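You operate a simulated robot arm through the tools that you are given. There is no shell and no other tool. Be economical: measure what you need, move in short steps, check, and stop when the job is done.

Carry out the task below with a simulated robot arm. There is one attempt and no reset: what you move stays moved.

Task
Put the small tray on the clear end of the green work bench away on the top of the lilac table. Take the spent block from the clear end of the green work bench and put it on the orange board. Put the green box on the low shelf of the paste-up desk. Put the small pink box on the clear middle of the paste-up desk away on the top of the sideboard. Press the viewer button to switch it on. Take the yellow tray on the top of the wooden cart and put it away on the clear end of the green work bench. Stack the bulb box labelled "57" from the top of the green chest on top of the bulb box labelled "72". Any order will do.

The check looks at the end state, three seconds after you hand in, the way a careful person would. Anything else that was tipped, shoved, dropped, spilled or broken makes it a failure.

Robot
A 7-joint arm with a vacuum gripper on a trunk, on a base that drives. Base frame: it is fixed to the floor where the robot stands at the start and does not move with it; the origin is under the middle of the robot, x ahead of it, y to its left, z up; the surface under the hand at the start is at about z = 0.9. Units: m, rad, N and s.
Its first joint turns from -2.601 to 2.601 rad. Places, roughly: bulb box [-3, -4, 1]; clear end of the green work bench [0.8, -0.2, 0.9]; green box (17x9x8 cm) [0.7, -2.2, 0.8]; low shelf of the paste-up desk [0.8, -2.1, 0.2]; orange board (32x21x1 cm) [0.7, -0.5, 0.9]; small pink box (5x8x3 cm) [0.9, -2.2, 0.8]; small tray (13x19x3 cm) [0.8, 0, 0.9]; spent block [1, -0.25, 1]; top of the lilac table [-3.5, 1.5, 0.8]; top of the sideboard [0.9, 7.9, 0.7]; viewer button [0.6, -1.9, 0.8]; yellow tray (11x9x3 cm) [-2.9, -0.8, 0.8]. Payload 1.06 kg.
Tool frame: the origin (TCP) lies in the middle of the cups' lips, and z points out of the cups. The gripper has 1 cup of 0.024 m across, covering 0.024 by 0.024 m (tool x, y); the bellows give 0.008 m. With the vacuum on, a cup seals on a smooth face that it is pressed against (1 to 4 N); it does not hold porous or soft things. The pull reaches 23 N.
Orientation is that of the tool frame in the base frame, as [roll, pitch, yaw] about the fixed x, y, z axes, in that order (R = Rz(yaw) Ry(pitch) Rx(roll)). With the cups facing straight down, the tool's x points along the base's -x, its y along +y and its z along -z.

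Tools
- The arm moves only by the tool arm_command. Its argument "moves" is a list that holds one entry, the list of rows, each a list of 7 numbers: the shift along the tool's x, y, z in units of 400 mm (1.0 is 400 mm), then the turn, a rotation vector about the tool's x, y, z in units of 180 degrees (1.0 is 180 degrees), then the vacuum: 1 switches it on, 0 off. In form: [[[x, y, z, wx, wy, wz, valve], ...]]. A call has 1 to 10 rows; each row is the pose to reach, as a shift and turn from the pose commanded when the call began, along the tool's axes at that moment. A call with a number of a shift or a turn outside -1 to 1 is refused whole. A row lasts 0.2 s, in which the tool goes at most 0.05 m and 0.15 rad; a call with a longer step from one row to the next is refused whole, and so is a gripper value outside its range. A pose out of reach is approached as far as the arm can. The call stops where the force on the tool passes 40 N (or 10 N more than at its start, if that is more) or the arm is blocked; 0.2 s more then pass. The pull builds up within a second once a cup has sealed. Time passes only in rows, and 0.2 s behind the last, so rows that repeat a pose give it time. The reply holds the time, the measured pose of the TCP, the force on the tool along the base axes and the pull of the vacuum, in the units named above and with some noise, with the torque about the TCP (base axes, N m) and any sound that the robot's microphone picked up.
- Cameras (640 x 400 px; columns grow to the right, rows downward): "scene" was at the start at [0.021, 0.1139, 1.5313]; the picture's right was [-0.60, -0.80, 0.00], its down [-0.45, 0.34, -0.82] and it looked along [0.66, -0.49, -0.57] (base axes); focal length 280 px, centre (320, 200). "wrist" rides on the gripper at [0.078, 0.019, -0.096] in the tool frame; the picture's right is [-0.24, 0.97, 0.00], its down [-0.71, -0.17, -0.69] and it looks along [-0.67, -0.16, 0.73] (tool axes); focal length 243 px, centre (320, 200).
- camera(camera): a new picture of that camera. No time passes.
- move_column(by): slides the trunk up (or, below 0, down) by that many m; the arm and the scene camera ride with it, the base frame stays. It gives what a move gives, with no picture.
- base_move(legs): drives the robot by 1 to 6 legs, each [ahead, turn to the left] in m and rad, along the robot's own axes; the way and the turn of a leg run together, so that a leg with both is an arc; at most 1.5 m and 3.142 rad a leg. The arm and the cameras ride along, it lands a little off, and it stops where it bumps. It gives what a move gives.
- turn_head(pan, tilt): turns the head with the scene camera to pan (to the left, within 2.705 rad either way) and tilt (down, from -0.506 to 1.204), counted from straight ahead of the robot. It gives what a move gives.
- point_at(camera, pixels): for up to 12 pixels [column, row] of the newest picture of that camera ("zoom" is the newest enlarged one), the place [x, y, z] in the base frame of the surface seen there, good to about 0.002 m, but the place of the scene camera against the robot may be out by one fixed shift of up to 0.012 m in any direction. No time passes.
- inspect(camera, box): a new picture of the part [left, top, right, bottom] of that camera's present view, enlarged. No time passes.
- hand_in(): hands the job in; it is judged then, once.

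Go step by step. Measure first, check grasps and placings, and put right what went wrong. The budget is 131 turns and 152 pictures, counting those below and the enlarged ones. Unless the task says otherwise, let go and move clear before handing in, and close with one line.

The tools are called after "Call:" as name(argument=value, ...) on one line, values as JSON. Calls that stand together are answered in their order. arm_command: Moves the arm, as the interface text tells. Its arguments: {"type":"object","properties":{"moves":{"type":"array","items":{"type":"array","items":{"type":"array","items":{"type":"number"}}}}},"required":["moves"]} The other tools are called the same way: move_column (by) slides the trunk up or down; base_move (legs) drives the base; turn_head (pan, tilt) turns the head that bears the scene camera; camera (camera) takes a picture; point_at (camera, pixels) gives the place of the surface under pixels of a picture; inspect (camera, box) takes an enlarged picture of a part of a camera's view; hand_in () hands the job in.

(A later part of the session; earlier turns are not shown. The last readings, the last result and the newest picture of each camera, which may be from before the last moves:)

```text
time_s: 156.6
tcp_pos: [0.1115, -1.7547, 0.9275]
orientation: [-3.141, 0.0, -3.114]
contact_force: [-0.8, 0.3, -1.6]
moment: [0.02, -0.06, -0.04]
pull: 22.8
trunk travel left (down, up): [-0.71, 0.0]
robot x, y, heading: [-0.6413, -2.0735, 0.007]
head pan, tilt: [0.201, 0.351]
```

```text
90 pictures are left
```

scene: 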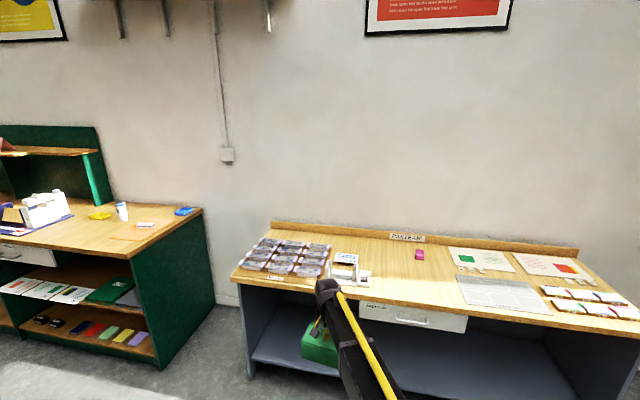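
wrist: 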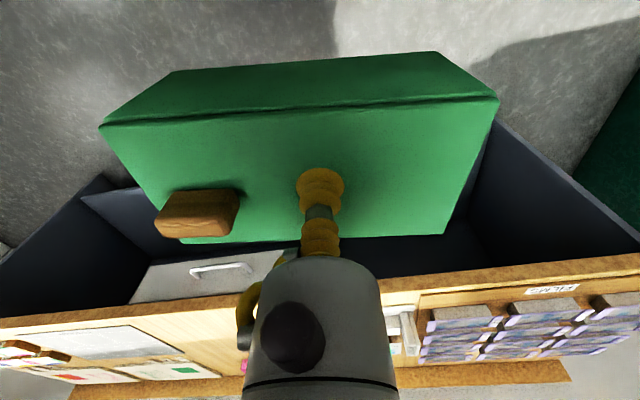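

The trunk only accepts steps of up to 0.4 m. I'll lower it in two steps and look under the desk.

Call:
move_column(by=-0.4)

Call:
move_column(by=-0.2)

Call:
camera(camera="scene")

Call:
camera(camera="wrist")

```text
time_s: 160.4
tcp_pos: [0.1123, -1.7538, 0.527]
orientation: [-3.141, 0.001, -3.113]
contact_force: [-0.6, -0.1, -0.7]
moment: [0.04, 0.03, -0.02]
pull: 22.6
trunk travel left (down, up): [-0.31, 0.4]
robot x, y, heading: [-0.6439, -2.0752, 0.013]
head pan, tilt: [0.201, 0.351]
```

```text
time_s: 162.6
tcp_pos: [0.113, -1.7549, 0.3273]
orientation: [-3.141, 0.001, -3.113]
contact_force: [0.6, 0.1, -1.5]
moment: [-0.01, 0.07, 0.06]
pull: 22.7
trunk travel left (down, up): [-0.11, 0.6]
robot x, y, heading: [-0.6431, -2.0732, 0.005]
head pan, tilt: [0.201, 0.351]
```

```text
89 pictures are left
```

scene: 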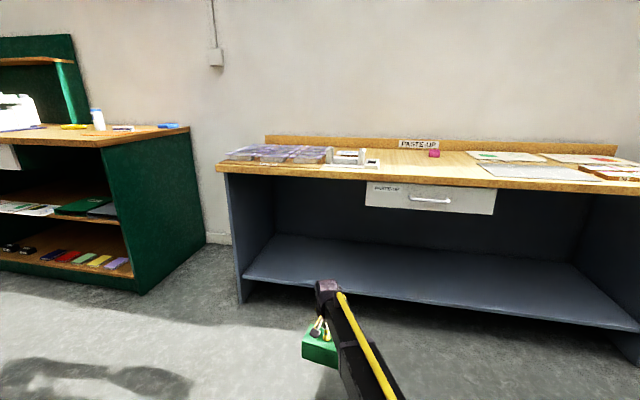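

```text
88 pictures are left
```

wrist: 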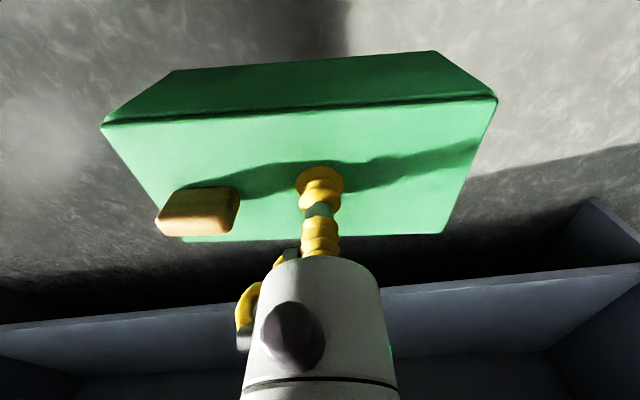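

Call:
point_at(camera="scene", pixels=[[255, 278], [275, 235], [400, 290], [500, 320], [238, 240], [300, 180], [425, 213], [400, 260], [300, 250], [240, 168]])

Call:
point_at(camera="wrist", pixels=[[450, 300], [500, 320], [170, 320], [580, 290], [500, 287]])

```text
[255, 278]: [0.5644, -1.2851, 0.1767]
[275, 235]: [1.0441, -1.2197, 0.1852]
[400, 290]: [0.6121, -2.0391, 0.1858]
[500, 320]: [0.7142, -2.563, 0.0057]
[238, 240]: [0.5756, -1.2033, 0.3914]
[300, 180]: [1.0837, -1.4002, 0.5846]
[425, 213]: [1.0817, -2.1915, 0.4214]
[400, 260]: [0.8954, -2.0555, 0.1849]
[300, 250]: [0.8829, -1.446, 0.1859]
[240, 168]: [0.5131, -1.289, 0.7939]
```

```text
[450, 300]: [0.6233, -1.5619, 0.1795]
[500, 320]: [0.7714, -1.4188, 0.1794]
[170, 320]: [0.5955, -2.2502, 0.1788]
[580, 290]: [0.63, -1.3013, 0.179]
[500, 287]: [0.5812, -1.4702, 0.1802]
```

The shelf (z 0.1795, x 0.565–1.08) is empty. To flatten the arm below the drawer I'll raise the hand 0.11 m, lower the trunk the last 0.11 m, and shift a little further left.

Call:
arm_command(moves=[[[0, 0.04, -0.07, 0, 0, 0, 1], [0, 0.08, -0.14, 0, 0, 0, 1], [0, 0.12, -0.21, 0, 0, 0, 1], [0, 0.17, -0.275, 0, 0, 0, 1]]])

Call:
move_column(by=-0.11)

Call:
base_move(legs=[[0.35, 0]])

Call:
camera(camera="scene")

```text
time_s: 163.6
tcp_pos: [0.1093, -1.6872, 0.4372]
orientation: [3.141, 0.0, -3.114]
contact_force: [-0.1, 0.0, -1.0]
moment: [0.04, -0.02, 0.02]
pull: 23.0
trunk travel left (down, up): [-0.11, 0.6]
robot x, y, heading: [-0.6414, -2.0701, 0.011]
head pan, tilt: [0.201, 0.351]
```

```text
time_s: 165.0
tcp_pos: [0.111, -1.6877, 0.328]
orientation: [-3.141, 0.001, -3.114]
contact_force: [0.4, 0.6, -2.1]
moment: [0.0, -0.01, -0.01]
pull: 22.6
trunk travel left (down, up): [0.0, 0.71]
robot x, y, heading: [-0.6367, -2.0754, 0.01]
head pan, tilt: [0.201, 0.351]
```

```text
time_s: 167.3
tcp_pos: [0.4601, -1.6845, 0.3273]
orientation: [-3.141, -0.001, -3.112]
contact_force: [-0.2, -0.6, -1.8]
moment: [0.01, 0.02, -0.04]
pull: 23.2
trunk travel left (down, up): [0.0, 0.71]
robot x, y, heading: [-0.2947, -2.0686, 0.005]
head pan, tilt: [0.201, 0.351]
```

```text
87 pictures are left
```

scene: 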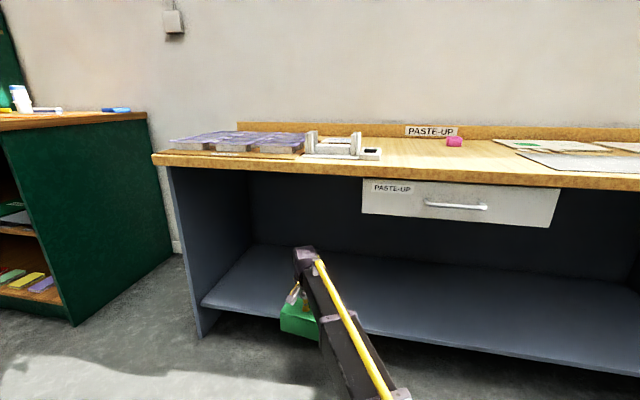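

Plenty of room under the desk top. I'll go in 0.25 m more.

Call:
base_move(legs=[[0.25, 0]])

Call:
camera(camera="scene")

Call:
camera(camera="wrist")

```text
time_s: 169.1
tcp_pos: [0.7128, -1.6834, 0.3281]
orientation: [3.141, 0.001, -3.116]
contact_force: [0.1, 0.2, -1.6]
moment: [-0.02, -0.03, 0.0]
pull: 22.4
trunk travel left (down, up): [0.0, 0.71]
robot x, y, heading: [-0.038, -2.0724, 0.005]
head pan, tilt: [0.201, 0.351]
```

```text
86 pictures are left
```

scene: 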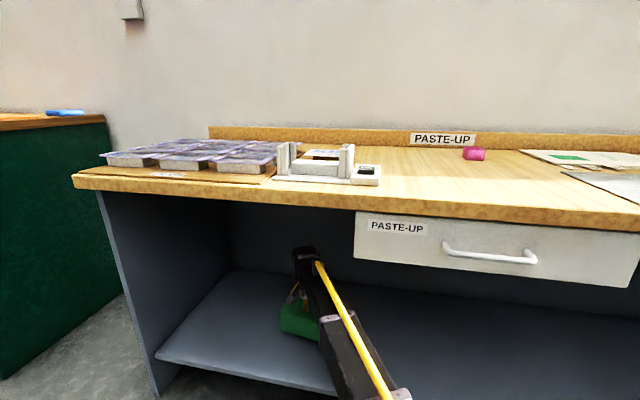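

```text
85 pictures are left
```

wrist: 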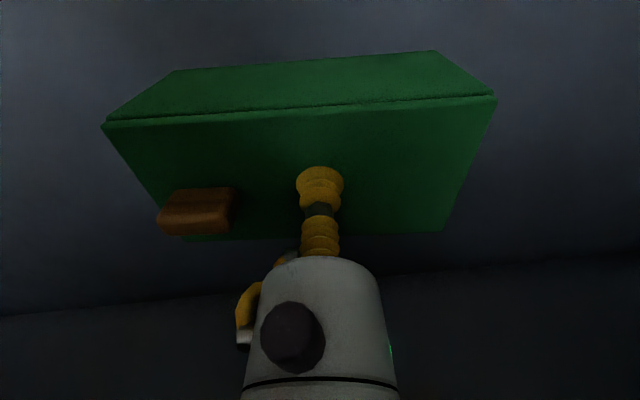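

The box is well over the shelf. I'll lower until it touches.

Call:
arm_command(moves=[[[0, 0, 0.08, 0, 0, 0, 1], [0, 0, 0.15, 0, 0, 0, 1], [0, 0, 0.172, 0, 0, 0, 1], [0, 0, 0.182, 0, 0, 0, 1], [0, 0, 0.187, 0, 0, 0, 1], [0, 0, 0.187, 0, 0, 0, 1]]])

```text
time_s: 170.5
tcp_pos: [0.7136, -1.6825, 0.2527]
orientation: [-3.141, 0.001, -3.115]
contact_force: [0.6, 1.0, 16.4]
moment: [-0.05, 0.03, 0.03]
pull: 23.3
trunk travel left (down, up): [0.0, 0.71]
robot x, y, heading: [-0.0375, -2.0694, 0.006]
head pan, tilt: [0.201, 0.351]
```

Touched down. I'll release, rise 6 cm and back out.

Call:
arm_command(moves=[[[0, 0, 0, 0, 0, 0, 0], [0, 0, 0, 0, 0, 0, 0], [0, 0, 0, 0, 0, 0, 0], [0, 0, -0.04, 0, 0, 0, 0], [0, 0, -0.12, 0, 0, 0, 0], [0, 0, -0.17, 0, 0, 0, 0]]])

Call:
base_move(legs=[[-0.6, 0]])

Call:
camera(camera="scene")

```text
time_s: 171.9
tcp_pos: [0.7136, -1.6849, 0.3214]
orientation: [-3.141, -0.001, -3.115]
contact_force: [-0.1, 0.5, -0.1]
moment: [0.05, 0.0, -0.01]
pull: 0.2
trunk travel left (down, up): [0.0, 0.71]
robot x, y, heading: [-0.0392, -2.068, 0.008]
head pan, tilt: [0.201, 0.351]
```

```text
time_s: 175.3
tcp_pos: [0.1141, -1.6886, 0.3229]
orientation: [-3.139, 0.0, -3.113]
contact_force: [-0.1, 0.1, -0.2]
moment: [0.03, 0.0, -0.01]
pull: 0.1
trunk travel left (down, up): [0.0, 0.71]
robot x, y, heading: [-0.6406, -2.0735, 0.013]
head pan, tilt: [0.201, 0.351]
```

```text
84 pictures are left
```

scene: 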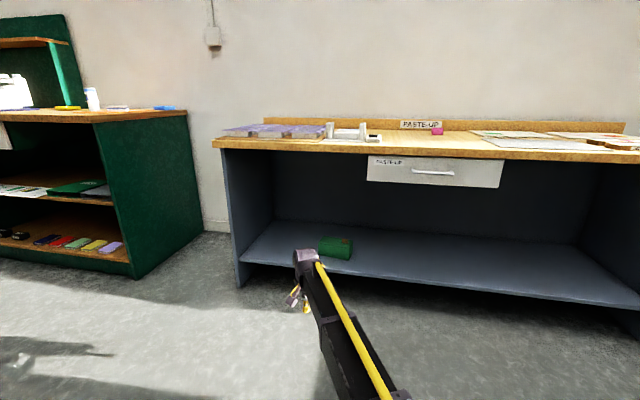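

The green box stands on the low shelf. I'll raise the trunk and look toward the green chest.

Call:
move_column(by=0.4)

Call:
move_column(by=0.31)

Call:
turn_head(pan=-2.45, tilt=0.4)

Call:
camera(camera="scene")

```text
time_s: 179.1
tcp_pos: [0.113, -1.6879, 0.721]
orientation: [3.141, 0.001, -3.112]
contact_force: [-0.5, -0.6, -0.1]
moment: [-0.01, 0.0, -0.03]
pull: 0.0
trunk travel left (down, up): [-0.4, 0.31]
robot x, y, heading: [-0.6427, -2.0748, 0.001]
head pan, tilt: [0.201, 0.351]
```

```text
time_s: 182.2
tcp_pos: [0.1128, -1.6874, 1.032]
orientation: [3.142, -0.001, -3.113]
contact_force: [-0.2, 0.3, 0.5]
moment: [0.02, 0.02, 0.0]
pull: 0.0
trunk travel left (down, up): [-0.71, 0.0]
robot x, y, heading: [-0.6394, -2.0752, 0.008]
head pan, tilt: [0.201, 0.351]
```

```text
time_s: 184.6
tcp_pos: [0.1133, -1.688, 1.0325]
orientation: [-3.141, 0.002, -3.113]
contact_force: [-0.5, -0.5, 0.0]
moment: [-0.03, -0.01, 0.02]
pull: 0.1
trunk travel left (down, up): [-0.71, 0.0]
robot x, y, heading: [-0.6395, -2.0736, 0.012]
head pan, tilt: [-2.45, 0.4]
```

```text
83 pictures are left
```

scene: 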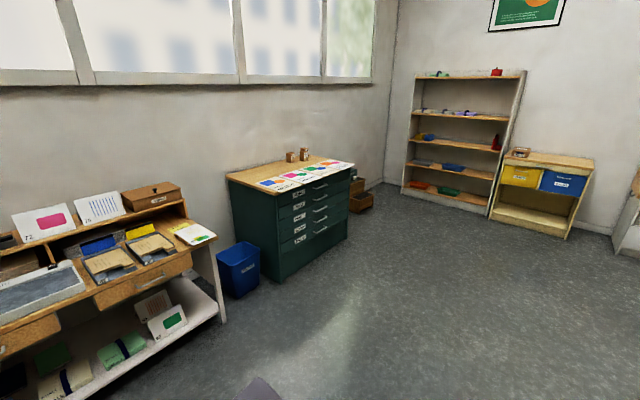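

Call:
inspect(camera="scene", box=[220, 140, 364, 230])

Call:
point_at(camera="scene", pixels=[[228, 178], [278, 195], [355, 165], [305, 156], [290, 160], [275, 282], [347, 235], [240, 270], [220, 240], [190, 235], [305, 152]])

```text
4.44 times, centred on (292, 185) of scene
```

zoom: 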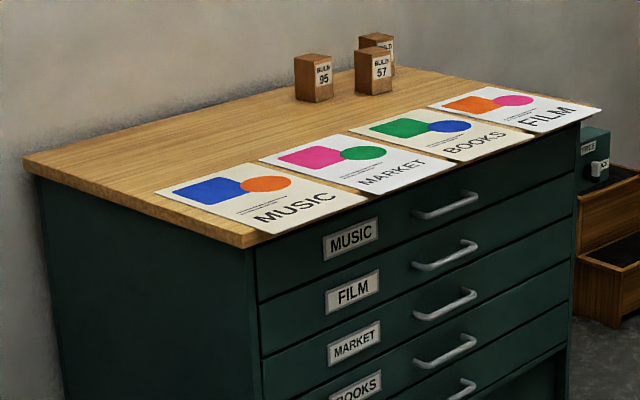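

```text
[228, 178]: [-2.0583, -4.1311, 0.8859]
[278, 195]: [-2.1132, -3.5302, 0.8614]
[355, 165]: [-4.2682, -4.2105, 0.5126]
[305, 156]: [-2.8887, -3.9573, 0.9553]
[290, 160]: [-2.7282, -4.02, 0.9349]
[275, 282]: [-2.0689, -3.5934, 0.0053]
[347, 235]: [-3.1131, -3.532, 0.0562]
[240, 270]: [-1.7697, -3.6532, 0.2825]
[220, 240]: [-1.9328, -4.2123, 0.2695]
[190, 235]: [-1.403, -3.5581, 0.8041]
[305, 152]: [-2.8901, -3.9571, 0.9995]
```

Boxes 95, 57 and one behind it stand on the chest (top z≈0.88). I'll raise the hand, drive to about (−2.85,−3.15) and turn to face them.

Call:
arm_command(moves=[[[0, -0.1, -0.06, 0, 0, 0, 0], [0, -0.2, -0.12, 0, 0, 0, 0], [0, -0.3, -0.18, 0, 0, 0, 0], [0, -0.4, -0.24, 0, 0, 0, 0], [0, -0.5, -0.3, 0, 0, 0, 0], [0, -0.6, -0.36, 0, 0, 0, 0], [0, -0.7, -0.42, 0, 0, 0, 0], [0, -0.8, -0.45, 0, 0, 0, 0], [0, -0.9, -0.45, 0, 0, 0, 0]]])

Call:
base_move(legs=[[0, -2.69], [1.3, 0], [1.12, 0]])

Call:
turn_head(pan=0.8, tilt=0.6)

Call:
camera(camera="scene")

```text
time_s: 186.6
tcp_pos: [0.1234, -2.0478, 1.2116]
orientation: [3.141, 0.0, -3.114]
contact_force: [0.1, 0.0, -0.3]
moment: [-0.04, 0.0, 0.01]
pull: 0.1
trunk travel left (down, up): [-0.71, 0.0]
robot x, y, heading: [-0.6392, -2.0751, 0.008]
head pan, tilt: [-2.45, 0.4]
```

```text
time_s: 204.8
tcp_pos: [-3.5641, -3.3243, 1.2105]
orientation: [3.139, 0.001, 0.409]
contact_force: [0.0, 0.2, -0.3]
moment: [-0.01, -0.04, 0.02]
pull: 0.1
trunk travel left (down, up): [-0.71, 0.0]
robot x, y, heading: [-2.8682, -3.0167, -2.751]
head pan, tilt: [-2.45, 0.4]
```

```text
time_s: 207.6
tcp_pos: [-3.565, -3.3249, 1.2118]
orientation: [-3.141, 0.0, 0.41]
contact_force: [0.5, 0.8, -1.0]
moment: [0.0, -0.03, 0.03]
pull: 0.2
trunk travel left (down, up): [-0.71, 0.0]
robot x, y, heading: [-2.8662, -3.0169, -2.753]
head pan, tilt: [0.799, 0.6]
```

```text
81 pictures are left
```

scene: 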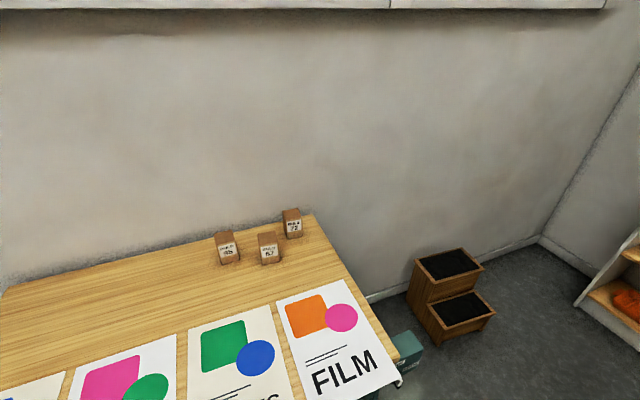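

I'll turn to face the chest and close in slightly.

Call:
base_move(legs=[[0, 1.18], [0.13, 0]])

Call:
turn_head(pan=-0.05, tilt=0.75)

Call:
camera(camera="scene")

Call:
camera(camera="wrist")

```text
time_s: 211.8
tcp_pos: [-2.8515, -3.9104, 1.2112]
orientation: [3.141, 0.001, 1.585]
contact_force: [-0.1, -0.6, -0.2]
moment: [0.02, -0.01, 0.02]
pull: 0.0
trunk travel left (down, up): [-0.71, 0.0]
robot x, y, heading: [-2.8682, -3.1485, -1.579]
head pan, tilt: [0.799, 0.6]
```

```text
time_s: 213.0
tcp_pos: [-2.8521, -3.909, 1.2129]
orientation: [-3.141, 0.001, 1.585]
contact_force: [0.4, 0.5, 0.6]
moment: [0.0, -0.01, 0.03]
pull: 0.0
trunk travel left (down, up): [-0.71, 0.0]
robot x, y, heading: [-2.8664, -3.1498, -1.575]
head pan, tilt: [-0.051, 0.75]
```

```text
80 pictures are left
```

scene: 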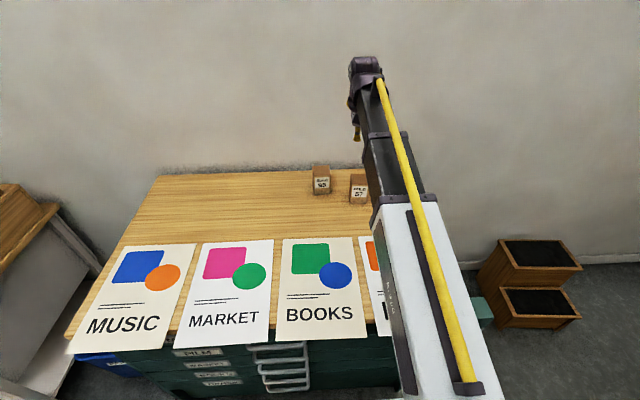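

```text
79 pictures are left
```

wrist: 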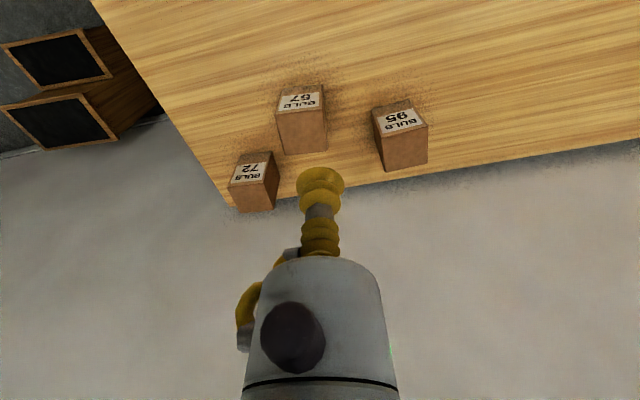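

The wrist view shows 57 at (300,120), 72 at (255,180) and 95 at (400,135). I'll measure the tops.

Call:
inspect(camera="wrist", box=[220, 70, 440, 220])

Call:
point_at(camera="wrist", pixels=[[279, 114], [323, 112], [285, 154], [325, 150], [303, 133], [300, 98], [233, 188], [272, 182], [240, 211], [275, 208], [255, 197], [253, 168]])

```text
2.67 times, centred on (330, 145) of wrist
```

zoom: 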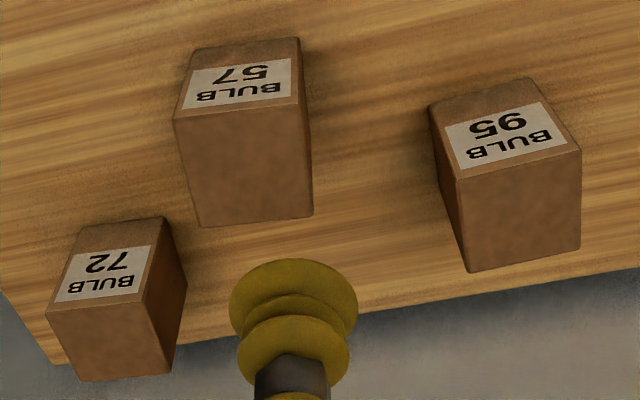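

```text
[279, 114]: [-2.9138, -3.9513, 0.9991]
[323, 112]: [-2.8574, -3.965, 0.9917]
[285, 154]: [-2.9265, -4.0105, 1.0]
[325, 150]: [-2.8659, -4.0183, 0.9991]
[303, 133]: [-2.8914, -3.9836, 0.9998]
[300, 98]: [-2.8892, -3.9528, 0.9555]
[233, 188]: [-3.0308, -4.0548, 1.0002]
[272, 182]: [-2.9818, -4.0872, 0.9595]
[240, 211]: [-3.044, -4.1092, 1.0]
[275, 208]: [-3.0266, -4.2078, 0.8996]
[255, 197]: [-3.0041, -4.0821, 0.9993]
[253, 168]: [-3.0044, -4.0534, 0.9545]
```

Call:
point_at(camera="zoom", pixels=[[51, 315], [144, 307], [82, 377], [167, 369], [110, 342], [177, 124], [300, 108], [203, 223], [309, 212], [243, 167]])

```text
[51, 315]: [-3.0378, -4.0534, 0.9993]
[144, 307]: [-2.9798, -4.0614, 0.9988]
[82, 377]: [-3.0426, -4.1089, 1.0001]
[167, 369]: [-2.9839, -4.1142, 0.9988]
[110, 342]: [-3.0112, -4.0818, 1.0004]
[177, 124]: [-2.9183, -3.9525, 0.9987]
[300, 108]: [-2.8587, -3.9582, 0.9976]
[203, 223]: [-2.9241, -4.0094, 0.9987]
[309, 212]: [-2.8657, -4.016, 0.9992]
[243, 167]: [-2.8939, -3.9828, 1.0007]
```

Tops are level at z=1.000: 57's centre is (−2.892,−3.984) and 72's is (−3.011,−4.0845), both turned about −0.1 rad. I'll grip 57.

Call:
arm_command(moves=[[[-0.09, -0.05, 0.05, 0, 0, 0, 0], [-0.186, -0.102, 0.1, 0, 0, 0, 0], [-0.186, -0.102, 0.22, 0, 0, 0, 0], [-0.186, -0.102, 0.34, 0, 0, 0, 0], [-0.186, -0.102, 0.44, 0, 0, 0, 1], [-0.186, -0.102, 0.51, 0, 0, 0, 1], [-0.186, -0.102, 0.53, 0, 0, 0, 1], [-0.186, -0.102, 0.538, 0, 0, 0, 1], [-0.186, -0.102, 0.542, 0, 0, 0, 1], [-0.186, -0.102, 0.542, 0, 0, 0, 1]]])

Call:
arm_command(moves=[[[0, 0, 0, 0, 0, 0, 1], [0, 0, 0, 0, 0, 0, 1], [0, 0, 0, 0, 0, 0, 1]]])

```text
time_s: 215.2
tcp_pos: [-2.8921, -3.984, 0.9955]
orientation: [3.141, 0.003, 1.584]
contact_force: [1.2, -6.5, 18.6]
moment: [0.03, 0.02, -0.02]
pull: 22.9
trunk travel left (down, up): [-0.71, 0.0]
robot x, y, heading: [-2.8661, -3.1445, -1.578]
head pan, tilt: [-0.051, 0.75]
```

```text
time_s: 216.0
tcp_pos: [-2.8903, -3.9851, 0.9941]
orientation: [-3.14, 0.0, 1.586]
contact_force: [0.6, -3.4, 9.4]
moment: [0.01, 0.0, -0.01]
pull: 22.3
trunk travel left (down, up): [-0.71, 0.0]
robot x, y, heading: [-2.8669, -3.1436, -1.577]
head pan, tilt: [-0.051, 0.75]
```

Sealed. I'll lift 14 cm and carry it over box 72.

Call:
arm_command(moves=[[[0, 0, -0.1, 0, 0, 0, 1], [0, 0, -0.22, 0, 0, 0, 1], [0, 0, -0.34, 0, 0, 0, 1], [-0.06, -0.075, -0.35, 0, 0, 0, 1], [-0.12, -0.15, -0.35, 0, 0, 0, 1], [-0.18, -0.225, -0.35, 0, 0, 0, 1], [-0.247, -0.302, -0.35, 0, 0, 0, 1], [-0.247, -0.302, -0.32, 0, 0, 0, 1], [-0.247, -0.302, -0.32, 0, 0, 0, 1]]])

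Call:
camera(camera="wrist")

Call:
inspect(camera="scene", box=[290, 100, 450, 220])

```text
time_s: 218.0
tcp_pos: [-3.0106, -4.0853, 1.1222]
orientation: [-3.141, 0.001, 1.584]
contact_force: [-0.2, 0.0, -1.2]
moment: [0.03, -0.01, 0.03]
pull: 22.6
trunk travel left (down, up): [-0.71, 0.0]
robot x, y, heading: [-2.8659, -3.1445, -1.576]
head pan, tilt: [-0.051, 0.75]
```

```text
77 pictures are left
```

wrist: 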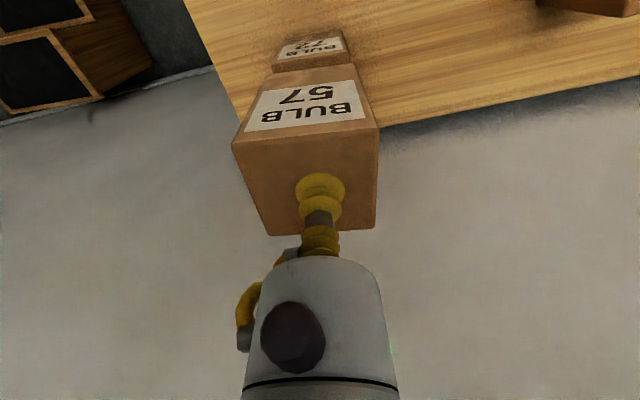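

```text
3.33 times, centred on (370, 160) of scene
```

zoom: 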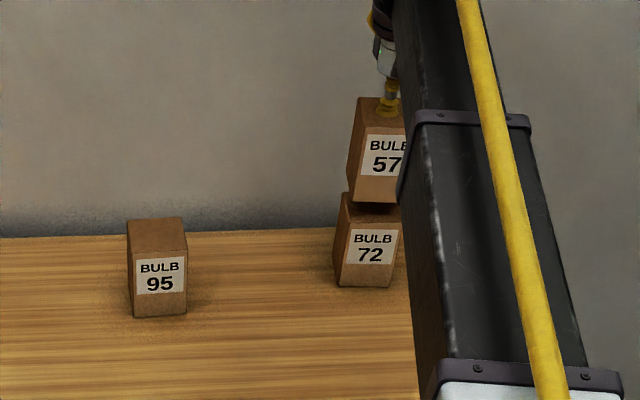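

57 hangs over 72 with aligned front faces. I'll check the alignment by measurement.

Call:
point_at(camera="wrist", pixels=[[312, 78], [312, 60], [312, 50], [280, 80], [278, 62], [351, 72], [345, 57], [236, 140], [376, 128]])

```text
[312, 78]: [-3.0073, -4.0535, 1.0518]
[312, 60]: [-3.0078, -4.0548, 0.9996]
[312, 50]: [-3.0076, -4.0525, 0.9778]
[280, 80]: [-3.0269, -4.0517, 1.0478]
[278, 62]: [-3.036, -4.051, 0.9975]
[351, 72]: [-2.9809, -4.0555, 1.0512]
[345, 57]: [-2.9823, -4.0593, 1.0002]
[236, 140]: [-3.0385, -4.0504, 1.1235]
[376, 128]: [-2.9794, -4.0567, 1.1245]
```

The faces agree within 2 mm. I'll lower the remaining 2.3 cm gently.

Call:
arm_command(moves=[[[0, 0, 0.03, 0, 0, 0, 1], [0, 0, 0.05, 0, 0, 0, 1], [0, 0, 0.057, 0, 0, 0, 1], [0, 0, 0.061, 0, 0, 0, 1], [0, 0, 0.061, 0, 0, 0, 1]]])

```text
time_s: 219.2
tcp_pos: [-3.0101, -4.0847, 1.0982]
orientation: [3.14, 0.0, 1.586]
contact_force: [-0.1, 0.0, 0.0]
moment: [-0.02, 0.03, 0.0]
pull: 23.1
trunk travel left (down, up): [-0.71, 0.0]
robot x, y, heading: [-2.8706, -3.1453, -1.581]
head pan, tilt: [-0.051, 0.75]
```

Only about zero force, so it's just at contact. A few millimetres more.

Call:
arm_command(moves=[[[0, 0, 0.004, 0, 0, 0, 1], [0, 0, 0.008, 0, 0, 0, 1], [0, 0, 0.008, 0, 0, 0, 1]]])

```text
time_s: 220.0
tcp_pos: [-3.0104, -4.0856, 1.0959]
orientation: [-3.141, -0.001, 1.585]
contact_force: [0.2, -1.1, 5.3]
moment: [0.0, -0.02, 0.03]
pull: 22.8
trunk travel left (down, up): [-0.71, 0.0]
robot x, y, heading: [-2.8667, -3.1503, -1.575]
head pan, tilt: [-0.051, 0.75]
```

Contact at 5 N. I'll release and rise straight up.

Call:
arm_command(moves=[[[0, 0, 0, 0, 0, 0, 0], [0, 0, 0, 0, 0, 0, 0], [0, 0, 0, 0, 0, 0, 0], [0, 0, -0.015, 0, 0, 0, 0], [0, 0, -0.05, 0, 0, 0, 0], [0, 0, -0.12, 0, 0, 0, 0], [0, 0, -0.22, 0, 0, 0, 0], [0.1, 0.0, -0.25, 0, 0, 0, 0], [0.2, 0, -0.25, 0, 0, 0, 0]]])

Call:
camera(camera="wrist")

Call:
inspect(camera="scene", box=[290, 100, 450, 220])

```text
time_s: 222.0
tcp_pos: [-3.0111, -4.0044, 1.1947]
orientation: [-3.142, 0.002, 1.586]
contact_force: [-0.1, 0.5, 0.5]
moment: [0.0, -0.04, 0.0]
pull: 0.1
trunk travel left (down, up): [-0.71, 0.0]
robot x, y, heading: [-2.87, -3.1454, -1.575]
head pan, tilt: [-0.051, 0.75]
```

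```text
75 pictures are left
```

wrist: 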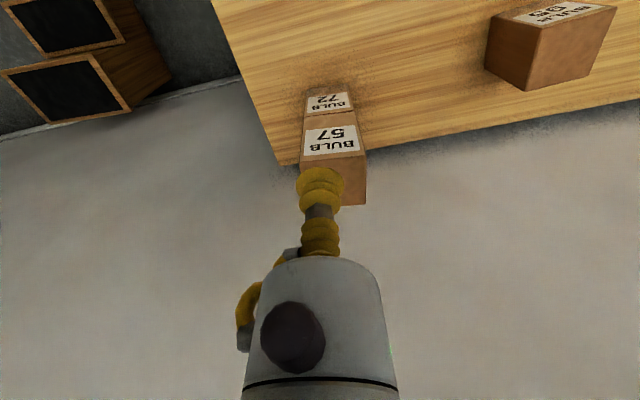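

```text
3.33 times, centred on (370, 160) of scene
```

zoom: 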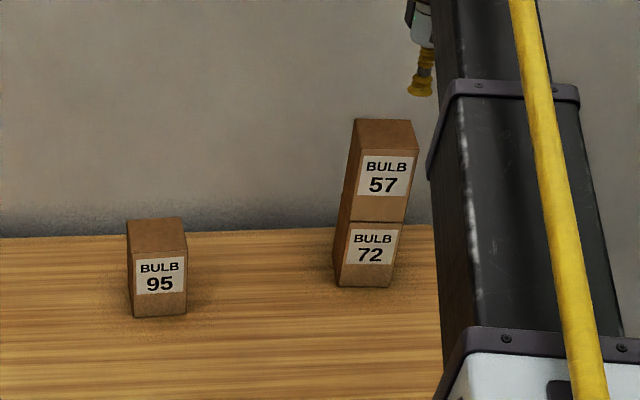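

Stacked squarely. Now back to the desk for the pink box.

Call:
base_move(legs=[[-0.45, 0], [0, 1.823], [1.4, 0], [1.04, 0], [0, -0.248]])

Call:
turn_head(pan=0, tilt=0.6)

Call:
camera(camera="scene")

```text
time_s: 241.5
tcp_pos: [0.3764, -2.2596, 1.1945]
orientation: [-3.141, 0.0, -3.116]
contact_force: [0.5, -0.1, -0.6]
moment: [0.0, 0.0, -0.01]
pull: 0.0
trunk travel left (down, up): [-0.71, 0.0]
robot x, y, heading: [-0.4866, -2.1244, 0.006]
head pan, tilt: [-0.051, 0.75]
```

```text
time_s: 242.2
tcp_pos: [0.3762, -2.2595, 1.1955]
orientation: [3.141, 0.0, -3.116]
contact_force: [0.4, 0.4, -1.0]
moment: [0.02, 0.05, 0.02]
pull: 0.0
trunk travel left (down, up): [-0.71, 0.0]
robot x, y, heading: [-0.4814, -2.1245, 0.006]
head pan, tilt: [0.0, 0.6]
```

```text
73 pictures are left
```

scene: 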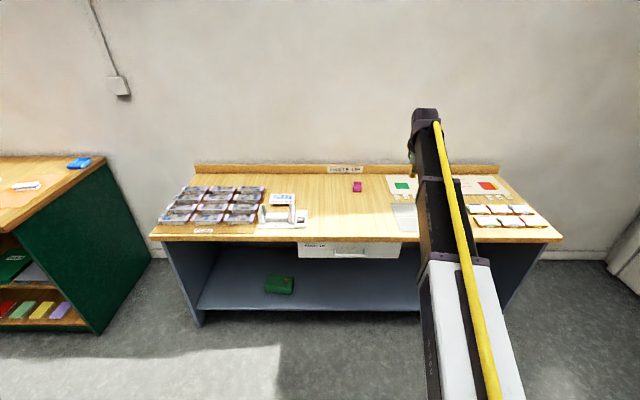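

I'll drive ahead 0.53 m and pull the hand back to view the pink box.

Call:
arm_command(moves=[[[0.1, 0.08, 0.03, 0, 0, 0, 0], [0.19, 0.16, 0.06, 0, 0, 0, 0], [0.28, 0.24, 0.1, 0, 0, 0, 0], [0.32, 0.28, 0.15, 0, 0, 0, 0]]])

Call:
base_move(legs=[[0.53, 0]])

Call:
inspect(camera="wrist", box=[200, 40, 440, 190])

```text
refused: row 1 steps farther than a row can; nothing moved
```

```text
time_s: 245.3
tcp_pos: [0.9197, -2.2578, 1.1948]
orientation: [3.142, 0.0, -3.118]
contact_force: [-0.1, 0.3, 0.4]
moment: [-0.01, 0.0, -0.01]
pull: 0.1
trunk travel left (down, up): [-0.71, 0.0]
robot x, y, heading: [0.056, -2.1199, 0.006]
head pan, tilt: [0.0, 0.6]
```

```text
2.67 times, centred on (320, 115) of wrist
```

zoom: 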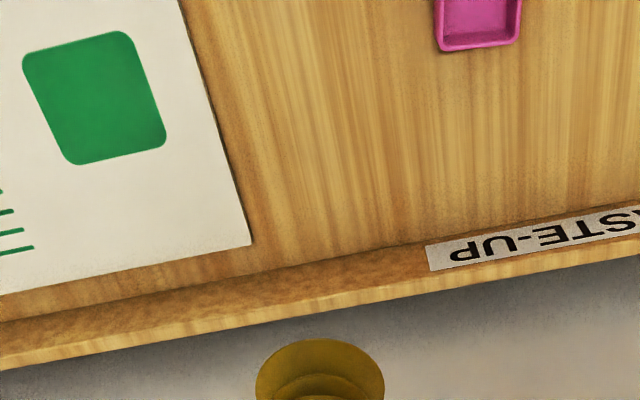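

The arm didn't move (the step was too long); the pink box is at the image's top edge. I'll pull the hand back with smaller steps.

Call:
arm_command(moves=[[[0.08, 0.06, 0.02, 0, 0, 0, 0], [0.16, 0.12, 0.05, 0, 0, 0, 0], [0.24, 0.19, 0.08, 0, 0, 0, 0], [0.3, 0.25, 0.14, 0, 0, 0, 0], [0.32, 0.27, 0.2, 0, 0, 0, 0]]])

Call:
inspect(camera="wrist", box=[240, 40, 400, 140])

Call:
camera(camera="wrist")

```text
time_s: 246.5
tcp_pos: [0.7893, -2.1509, 1.1107]
orientation: [-3.141, 0.001, -3.118]
contact_force: [-0.3, -0.4, 0.5]
moment: [-0.03, -0.02, 0.0]
pull: 0.0
trunk travel left (down, up): [-0.71, 0.0]
robot x, y, heading: [0.0557, -2.1189, 0.0]
head pan, tilt: [0.0, 0.6]
```

```text
4.00 times, centred on (320, 90) of wrist
```

zoom: 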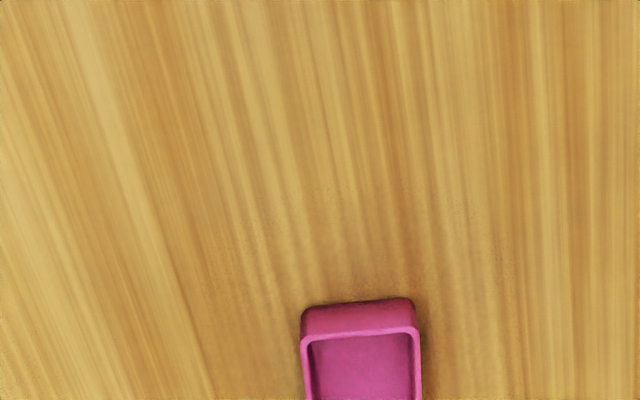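

```text
70 pictures are left
```

wrist: 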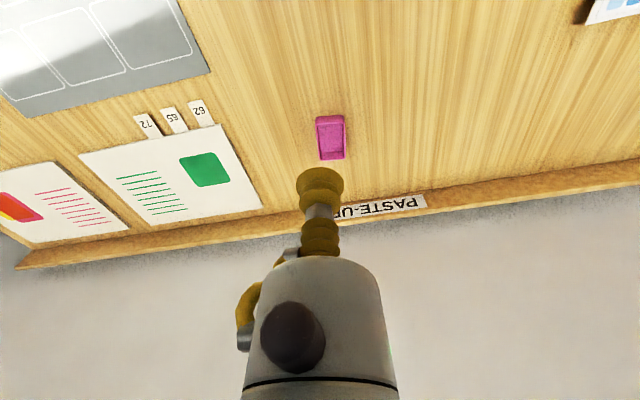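

Call:
inspect(camera="wrist", box=[298, 106, 362, 166])

Call:
point_at(camera="wrist", pixels=[[317, 123], [343, 123], [321, 157], [343, 157], [331, 138], [331, 130], [331, 148], [325, 138], [337, 138]])

```text
6.67 times, centred on (330, 136) of wrist
```

zoom: 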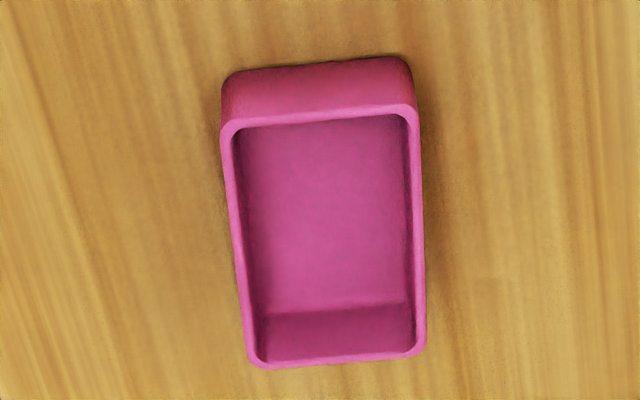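

```text
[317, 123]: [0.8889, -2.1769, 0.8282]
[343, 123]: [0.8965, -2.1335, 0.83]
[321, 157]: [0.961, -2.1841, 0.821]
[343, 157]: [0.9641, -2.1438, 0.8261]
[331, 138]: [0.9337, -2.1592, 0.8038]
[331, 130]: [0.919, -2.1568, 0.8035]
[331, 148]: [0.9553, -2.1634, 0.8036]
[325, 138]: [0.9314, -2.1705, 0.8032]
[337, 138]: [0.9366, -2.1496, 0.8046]
```

The pink box is open, with its floor centre at (0.928,−2.1595,0.8035) and an interior about 4 cm wide. I'll move over it, then descend into it.

Call:
arm_command(moves=[[[-0.12, -0.01, 0.0, 0, 0, 0, 0], [-0.24, -0.02, 0, 0, 0, 0, 0], [-0.347, -0.03, 0.04, 0, 0, 0, 0], [-0.347, -0.03, 0.16, 0, 0, 0, 0], [-0.347, -0.03, 0.28, 0, 0, 0, 0], [-0.347, -0.03, 0.4, 0, 0, 0, 0], [-0.347, -0.03, 0.52, 0, 0, 0, 0], [-0.347, -0.03, 0.6, 0, 0, 0, 0]]])

Call:
camera(camera="wrist")

```text
time_s: 248.3
tcp_pos: [0.9268, -2.1603, 0.8737]
orientation: [3.141, 0.0, -3.118]
contact_force: [-0.7, 0.2, -0.7]
moment: [-0.01, 0.01, 0.02]
pull: 0.2
trunk travel left (down, up): [-0.71, 0.0]
robot x, y, heading: [0.0594, -2.1248, 0.007]
head pan, tilt: [0.0, 0.6]
```

```text
68 pictures are left
```

wrist: 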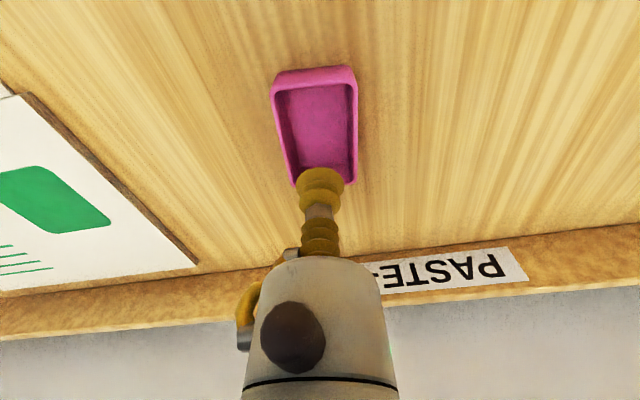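

Call:
point_at(camera="wrist", pixels=[[318, 125], [273, 86], [355, 80], [318, 100], [318, 150], [292, 184], [356, 180], [288, 120], [353, 120]])

```text
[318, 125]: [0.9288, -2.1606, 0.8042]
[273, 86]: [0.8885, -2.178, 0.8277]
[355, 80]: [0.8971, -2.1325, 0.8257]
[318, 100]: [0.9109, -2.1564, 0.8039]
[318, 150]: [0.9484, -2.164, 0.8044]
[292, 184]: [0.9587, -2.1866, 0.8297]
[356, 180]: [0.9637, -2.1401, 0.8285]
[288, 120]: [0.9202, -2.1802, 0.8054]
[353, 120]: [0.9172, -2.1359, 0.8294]
```

Aligned to within 1 mm. I'll descend the last 7 cm with the vacuum on.

Call:
arm_command(moves=[[[0, 0, 0.08, 0, 0, 0, 1], [0, 0, 0.14, 0, 0, 0, 1], [0, 0, 0.165, 0, 0, 0, 1], [0, 0, 0.175, 0, 0, 0, 1], [0, 0, 0.181, 0, 0, 0, 1], [0, 0, 0.181, 0, 0, 0, 1], [0, 0, 0.181, 0, 0, 0, 1], [0, 0, 0.181, 0, 0, 0, 1]]])

```text
time_s: 250.1
tcp_pos: [0.9273, -2.1598, 0.802]
orientation: [-3.141, 0.002, -3.117]
contact_force: [2.8, 1.6, 5.5]
moment: [-0.02, 0.02, 0.0]
pull: 22.4
trunk travel left (down, up): [-0.71, 0.0]
robot x, y, heading: [0.0545, -2.1206, 0.005]
head pan, tilt: [0.0, 0.6]
```

Sealed. I'll lift to about 1.2, retract a bit and back off, then look north toward the sideboard.

Call:
arm_command(moves=[[[0, 0, -0.05, 0, 0, 0, 1], [0, 0, -0.15, 0, 0, 0, 1], [0, 0, -0.27, 0, 0, 0, 1], [0, 0, -0.39, 0, 0, 0, 1], [0, 0, -0.51, 0, 0, 0, 1], [0, 0, -0.63, 0, 0, 0, 1], [0, 0, -0.75, 0, 0, 0, 1], [0.1, 0, -0.8, 0, 0, 0, 1], [0.2, 0, -0.85, 0, 0, 0, 1], [0.3, 0, -0.88, 0, 0, 0, 1]]])

Call:
base_move(legs=[[-1.0, 0]])

Call:
turn_head(pan=1.4, tilt=0.2)

Call:
camera(camera="scene")

Call:
camera(camera="wrist")

```text
time_s: 252.3
tcp_pos: [0.8081, -2.1634, 1.1549]
orientation: [-3.141, 0.0, -3.117]
contact_force: [0.6, 0.2, -0.2]
moment: [-0.04, 0.03, 0.0]
pull: 23.6
trunk travel left (down, up): [-0.71, 0.0]
robot x, y, heading: [0.0571, -2.1204, 0.007]
head pan, tilt: [0.0, 0.6]
```

```text
time_s: 257.5
tcp_pos: [-0.1853, -2.1732, 1.1557]
orientation: [-3.142, 0.001, 3.139]
contact_force: [-0.7, 0.2, -1.2]
moment: [-0.03, 0.0, 0.0]
pull: 23.0
trunk travel left (down, up): [-0.71, 0.0]
robot x, y, heading: [-0.9372, -2.1118, -0.021]
head pan, tilt: [0.0, 0.6]
```

```text
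time_s: 259.0
tcp_pos: [-0.1847, -2.1746, 1.1559]
orientation: [3.14, 0.0, 3.139]
contact_force: [0.3, -0.2, -0.3]
moment: [0.04, -0.01, 0.01]
pull: 22.2
trunk travel left (down, up): [-0.71, 0.0]
robot x, y, heading: [-0.94, -2.1122, -0.022]
head pan, tilt: [1.4, 0.201]
```

```text
67 pictures are left
```

scene: 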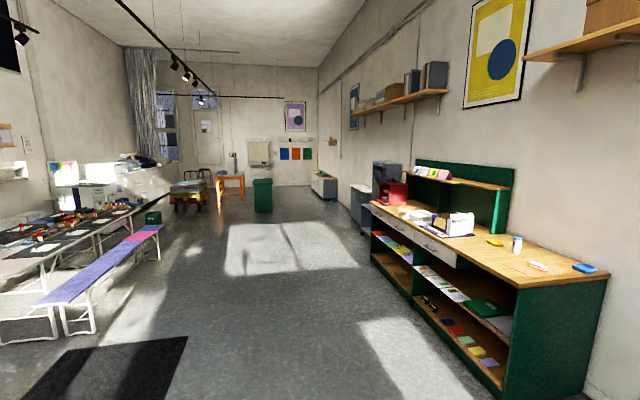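

```text
66 pictures are left
```

wrist: 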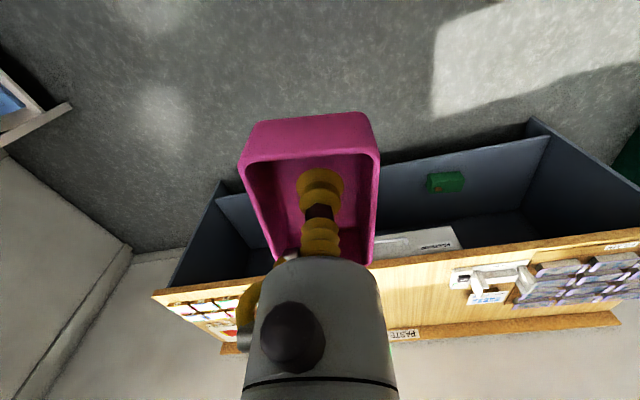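

The corridor north is open. I'll measure the green bin, the cabinets and the sideboard to plan the route.

Call:
point_at(camera="scene", pixels=[[263, 208], [323, 195], [314, 192], [322, 176], [336, 176], [358, 215], [352, 200], [375, 240], [230, 200], [330, 230], [280, 250]])

Call:
inspect(camera="scene", box=[240, 140, 400, 240])

```text
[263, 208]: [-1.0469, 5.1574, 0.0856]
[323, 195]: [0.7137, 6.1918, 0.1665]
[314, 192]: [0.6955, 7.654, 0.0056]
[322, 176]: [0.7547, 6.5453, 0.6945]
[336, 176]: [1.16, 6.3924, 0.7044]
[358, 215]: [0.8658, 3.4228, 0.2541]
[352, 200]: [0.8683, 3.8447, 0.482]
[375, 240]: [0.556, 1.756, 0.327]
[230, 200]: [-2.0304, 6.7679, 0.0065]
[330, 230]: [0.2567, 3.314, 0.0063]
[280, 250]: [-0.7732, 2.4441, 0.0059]
```

```text
4.00 times, centred on (320, 190) of scene
```

zoom: 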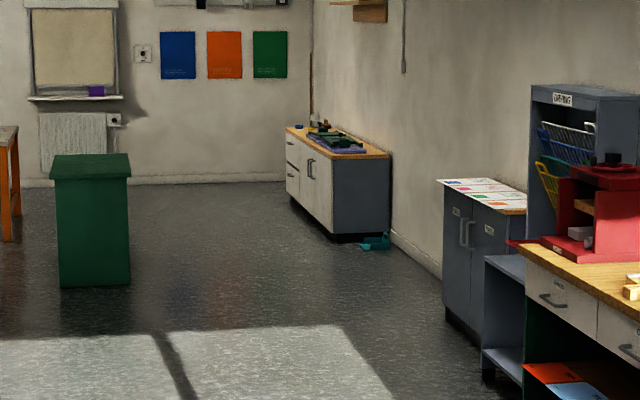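

I'll drive up the middle, aiming for (−0.25,6.0), between the green bin (x≈−1.05) and the cabinets (x≥0.55).

Call:
base_move(legs=[[0, 1.508], [1.5, 0], [1.5, 0], [1.5, 0]])

Call:
turn_head(pan=-0.2, tilt=0.3)

Call:
camera(camera="scene")

```text
time_s: 284.2
tcp_pos: [-0.2158, 3.1209, 1.1555]
orientation: [3.14, 0.001, -1.685]
contact_force: [-0.3, 0.2, -0.8]
moment: [-0.02, 0.0, -0.01]
pull: 23.1
trunk travel left (down, up): [-0.71, 0.0]
robot x, y, heading: [-0.3608, 2.381, 1.434]
head pan, tilt: [1.4, 0.201]
```

```text
time_s: 285.9
tcp_pos: [-0.215, 3.1199, 1.1553]
orientation: [-3.141, -0.001, -1.684]
contact_force: [0.5, -0.2, -0.7]
moment: [-0.03, -0.01, -0.05]
pull: 22.3
trunk travel left (down, up): [-0.71, 0.0]
robot x, y, heading: [-0.3586, 2.3825, 1.436]
head pan, tilt: [-0.201, 0.3]
```

```text
64 pictures are left
```

scene: 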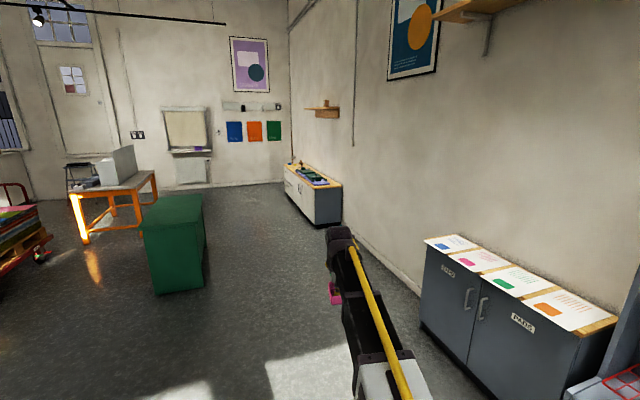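

Call:
point_at(camera="scene", pixels=[[203, 270], [158, 290], [204, 210], [295, 205], [315, 222], [300, 175], [340, 185], [312, 172], [430, 330], [290, 165]])

Call:
inspect(camera="scene", box=[270, 140, 366, 230])

```text
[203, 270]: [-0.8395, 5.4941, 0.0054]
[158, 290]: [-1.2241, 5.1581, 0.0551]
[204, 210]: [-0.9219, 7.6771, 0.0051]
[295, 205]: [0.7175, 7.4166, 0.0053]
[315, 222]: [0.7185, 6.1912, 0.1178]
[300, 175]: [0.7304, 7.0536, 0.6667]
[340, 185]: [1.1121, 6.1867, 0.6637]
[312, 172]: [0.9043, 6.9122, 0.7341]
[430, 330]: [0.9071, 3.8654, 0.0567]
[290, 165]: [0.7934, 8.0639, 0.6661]
```

```text
4.44 times, centred on (318, 185) of scene
```

zoom: 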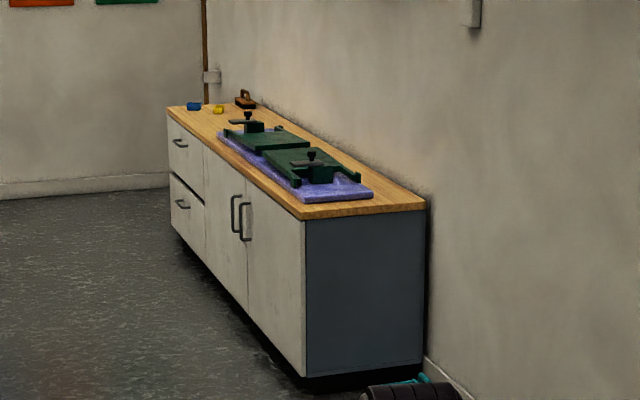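

The sideboard runs y 6.2–8.3 at x 0.7–1.12, with its clear part beyond the purple mat at around y 7.8. I'll continue north to about y=7.7 and face it.

Call:
base_move(legs=[[0, 0.137], [1.5, 0], [1.5, 0], [1.5, 0], [0.8, 0], [0, -1.571]])

Call:
turn_head(pan=0.0, tilt=0.5)

Call:
camera(camera="scene")

Call:
camera(camera="wrist")

```text
time_s: 315.7
tcp_pos: [0.3923, 7.6278, 1.1538]
orientation: [-3.141, -0.001, -3.12]
contact_force: [0.1, -0.2, 0.1]
moment: [-0.01, -0.01, 0.02]
pull: 23.4
trunk travel left (down, up): [-0.71, 0.0]
robot x, y, heading: [-0.3582, 7.6687, 0.002]
head pan, tilt: [-0.201, 0.3]
```

```text
time_s: 316.4
tcp_pos: [0.3929, 7.6276, 1.1556]
orientation: [-3.141, 0.0, -3.121]
contact_force: [1.0, -0.5, -0.2]
moment: [0.02, -0.02, -0.01]
pull: 22.9
trunk travel left (down, up): [-0.71, 0.0]
robot x, y, heading: [-0.3563, 7.6753, 0.002]
head pan, tilt: [0.0, 0.499]
```

```text
62 pictures are left
```

scene: 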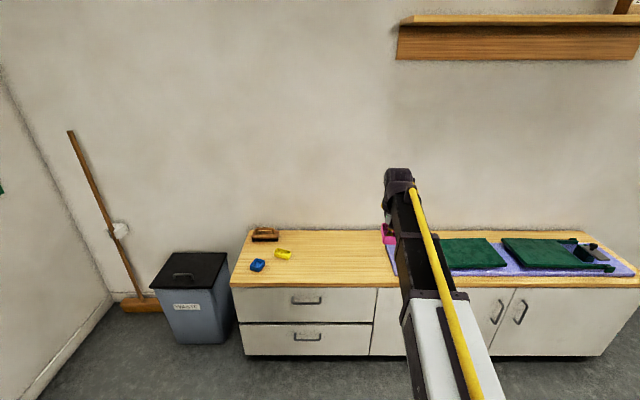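

```text
61 pictures are left
```

wrist: 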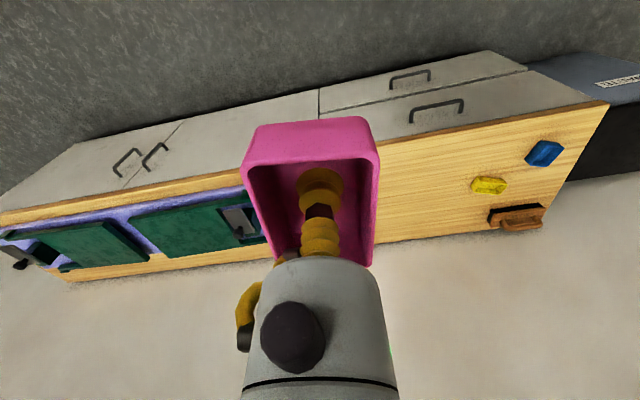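

Call:
point_at(camera="scene", pixels=[[340, 285], [340, 255], [340, 235], [390, 265], [285, 255], [258, 268], [320, 270], [370, 260], [262, 232], [375, 320]])

Call:
point_at(camera="wrist", pixels=[[430, 180], [400, 160], [440, 200], [490, 187], [395, 220], [240, 190]])

```text
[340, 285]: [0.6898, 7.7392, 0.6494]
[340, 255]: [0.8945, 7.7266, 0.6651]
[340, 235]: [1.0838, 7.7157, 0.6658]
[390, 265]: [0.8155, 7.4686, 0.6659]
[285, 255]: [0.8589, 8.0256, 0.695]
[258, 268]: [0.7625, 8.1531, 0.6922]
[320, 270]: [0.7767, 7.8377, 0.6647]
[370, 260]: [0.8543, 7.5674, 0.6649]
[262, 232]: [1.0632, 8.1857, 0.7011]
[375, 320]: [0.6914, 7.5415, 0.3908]
```

```text
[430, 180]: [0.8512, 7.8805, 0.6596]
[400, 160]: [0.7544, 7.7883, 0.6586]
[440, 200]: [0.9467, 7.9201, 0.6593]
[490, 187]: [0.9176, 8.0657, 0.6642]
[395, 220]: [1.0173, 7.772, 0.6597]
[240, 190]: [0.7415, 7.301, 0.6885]
```

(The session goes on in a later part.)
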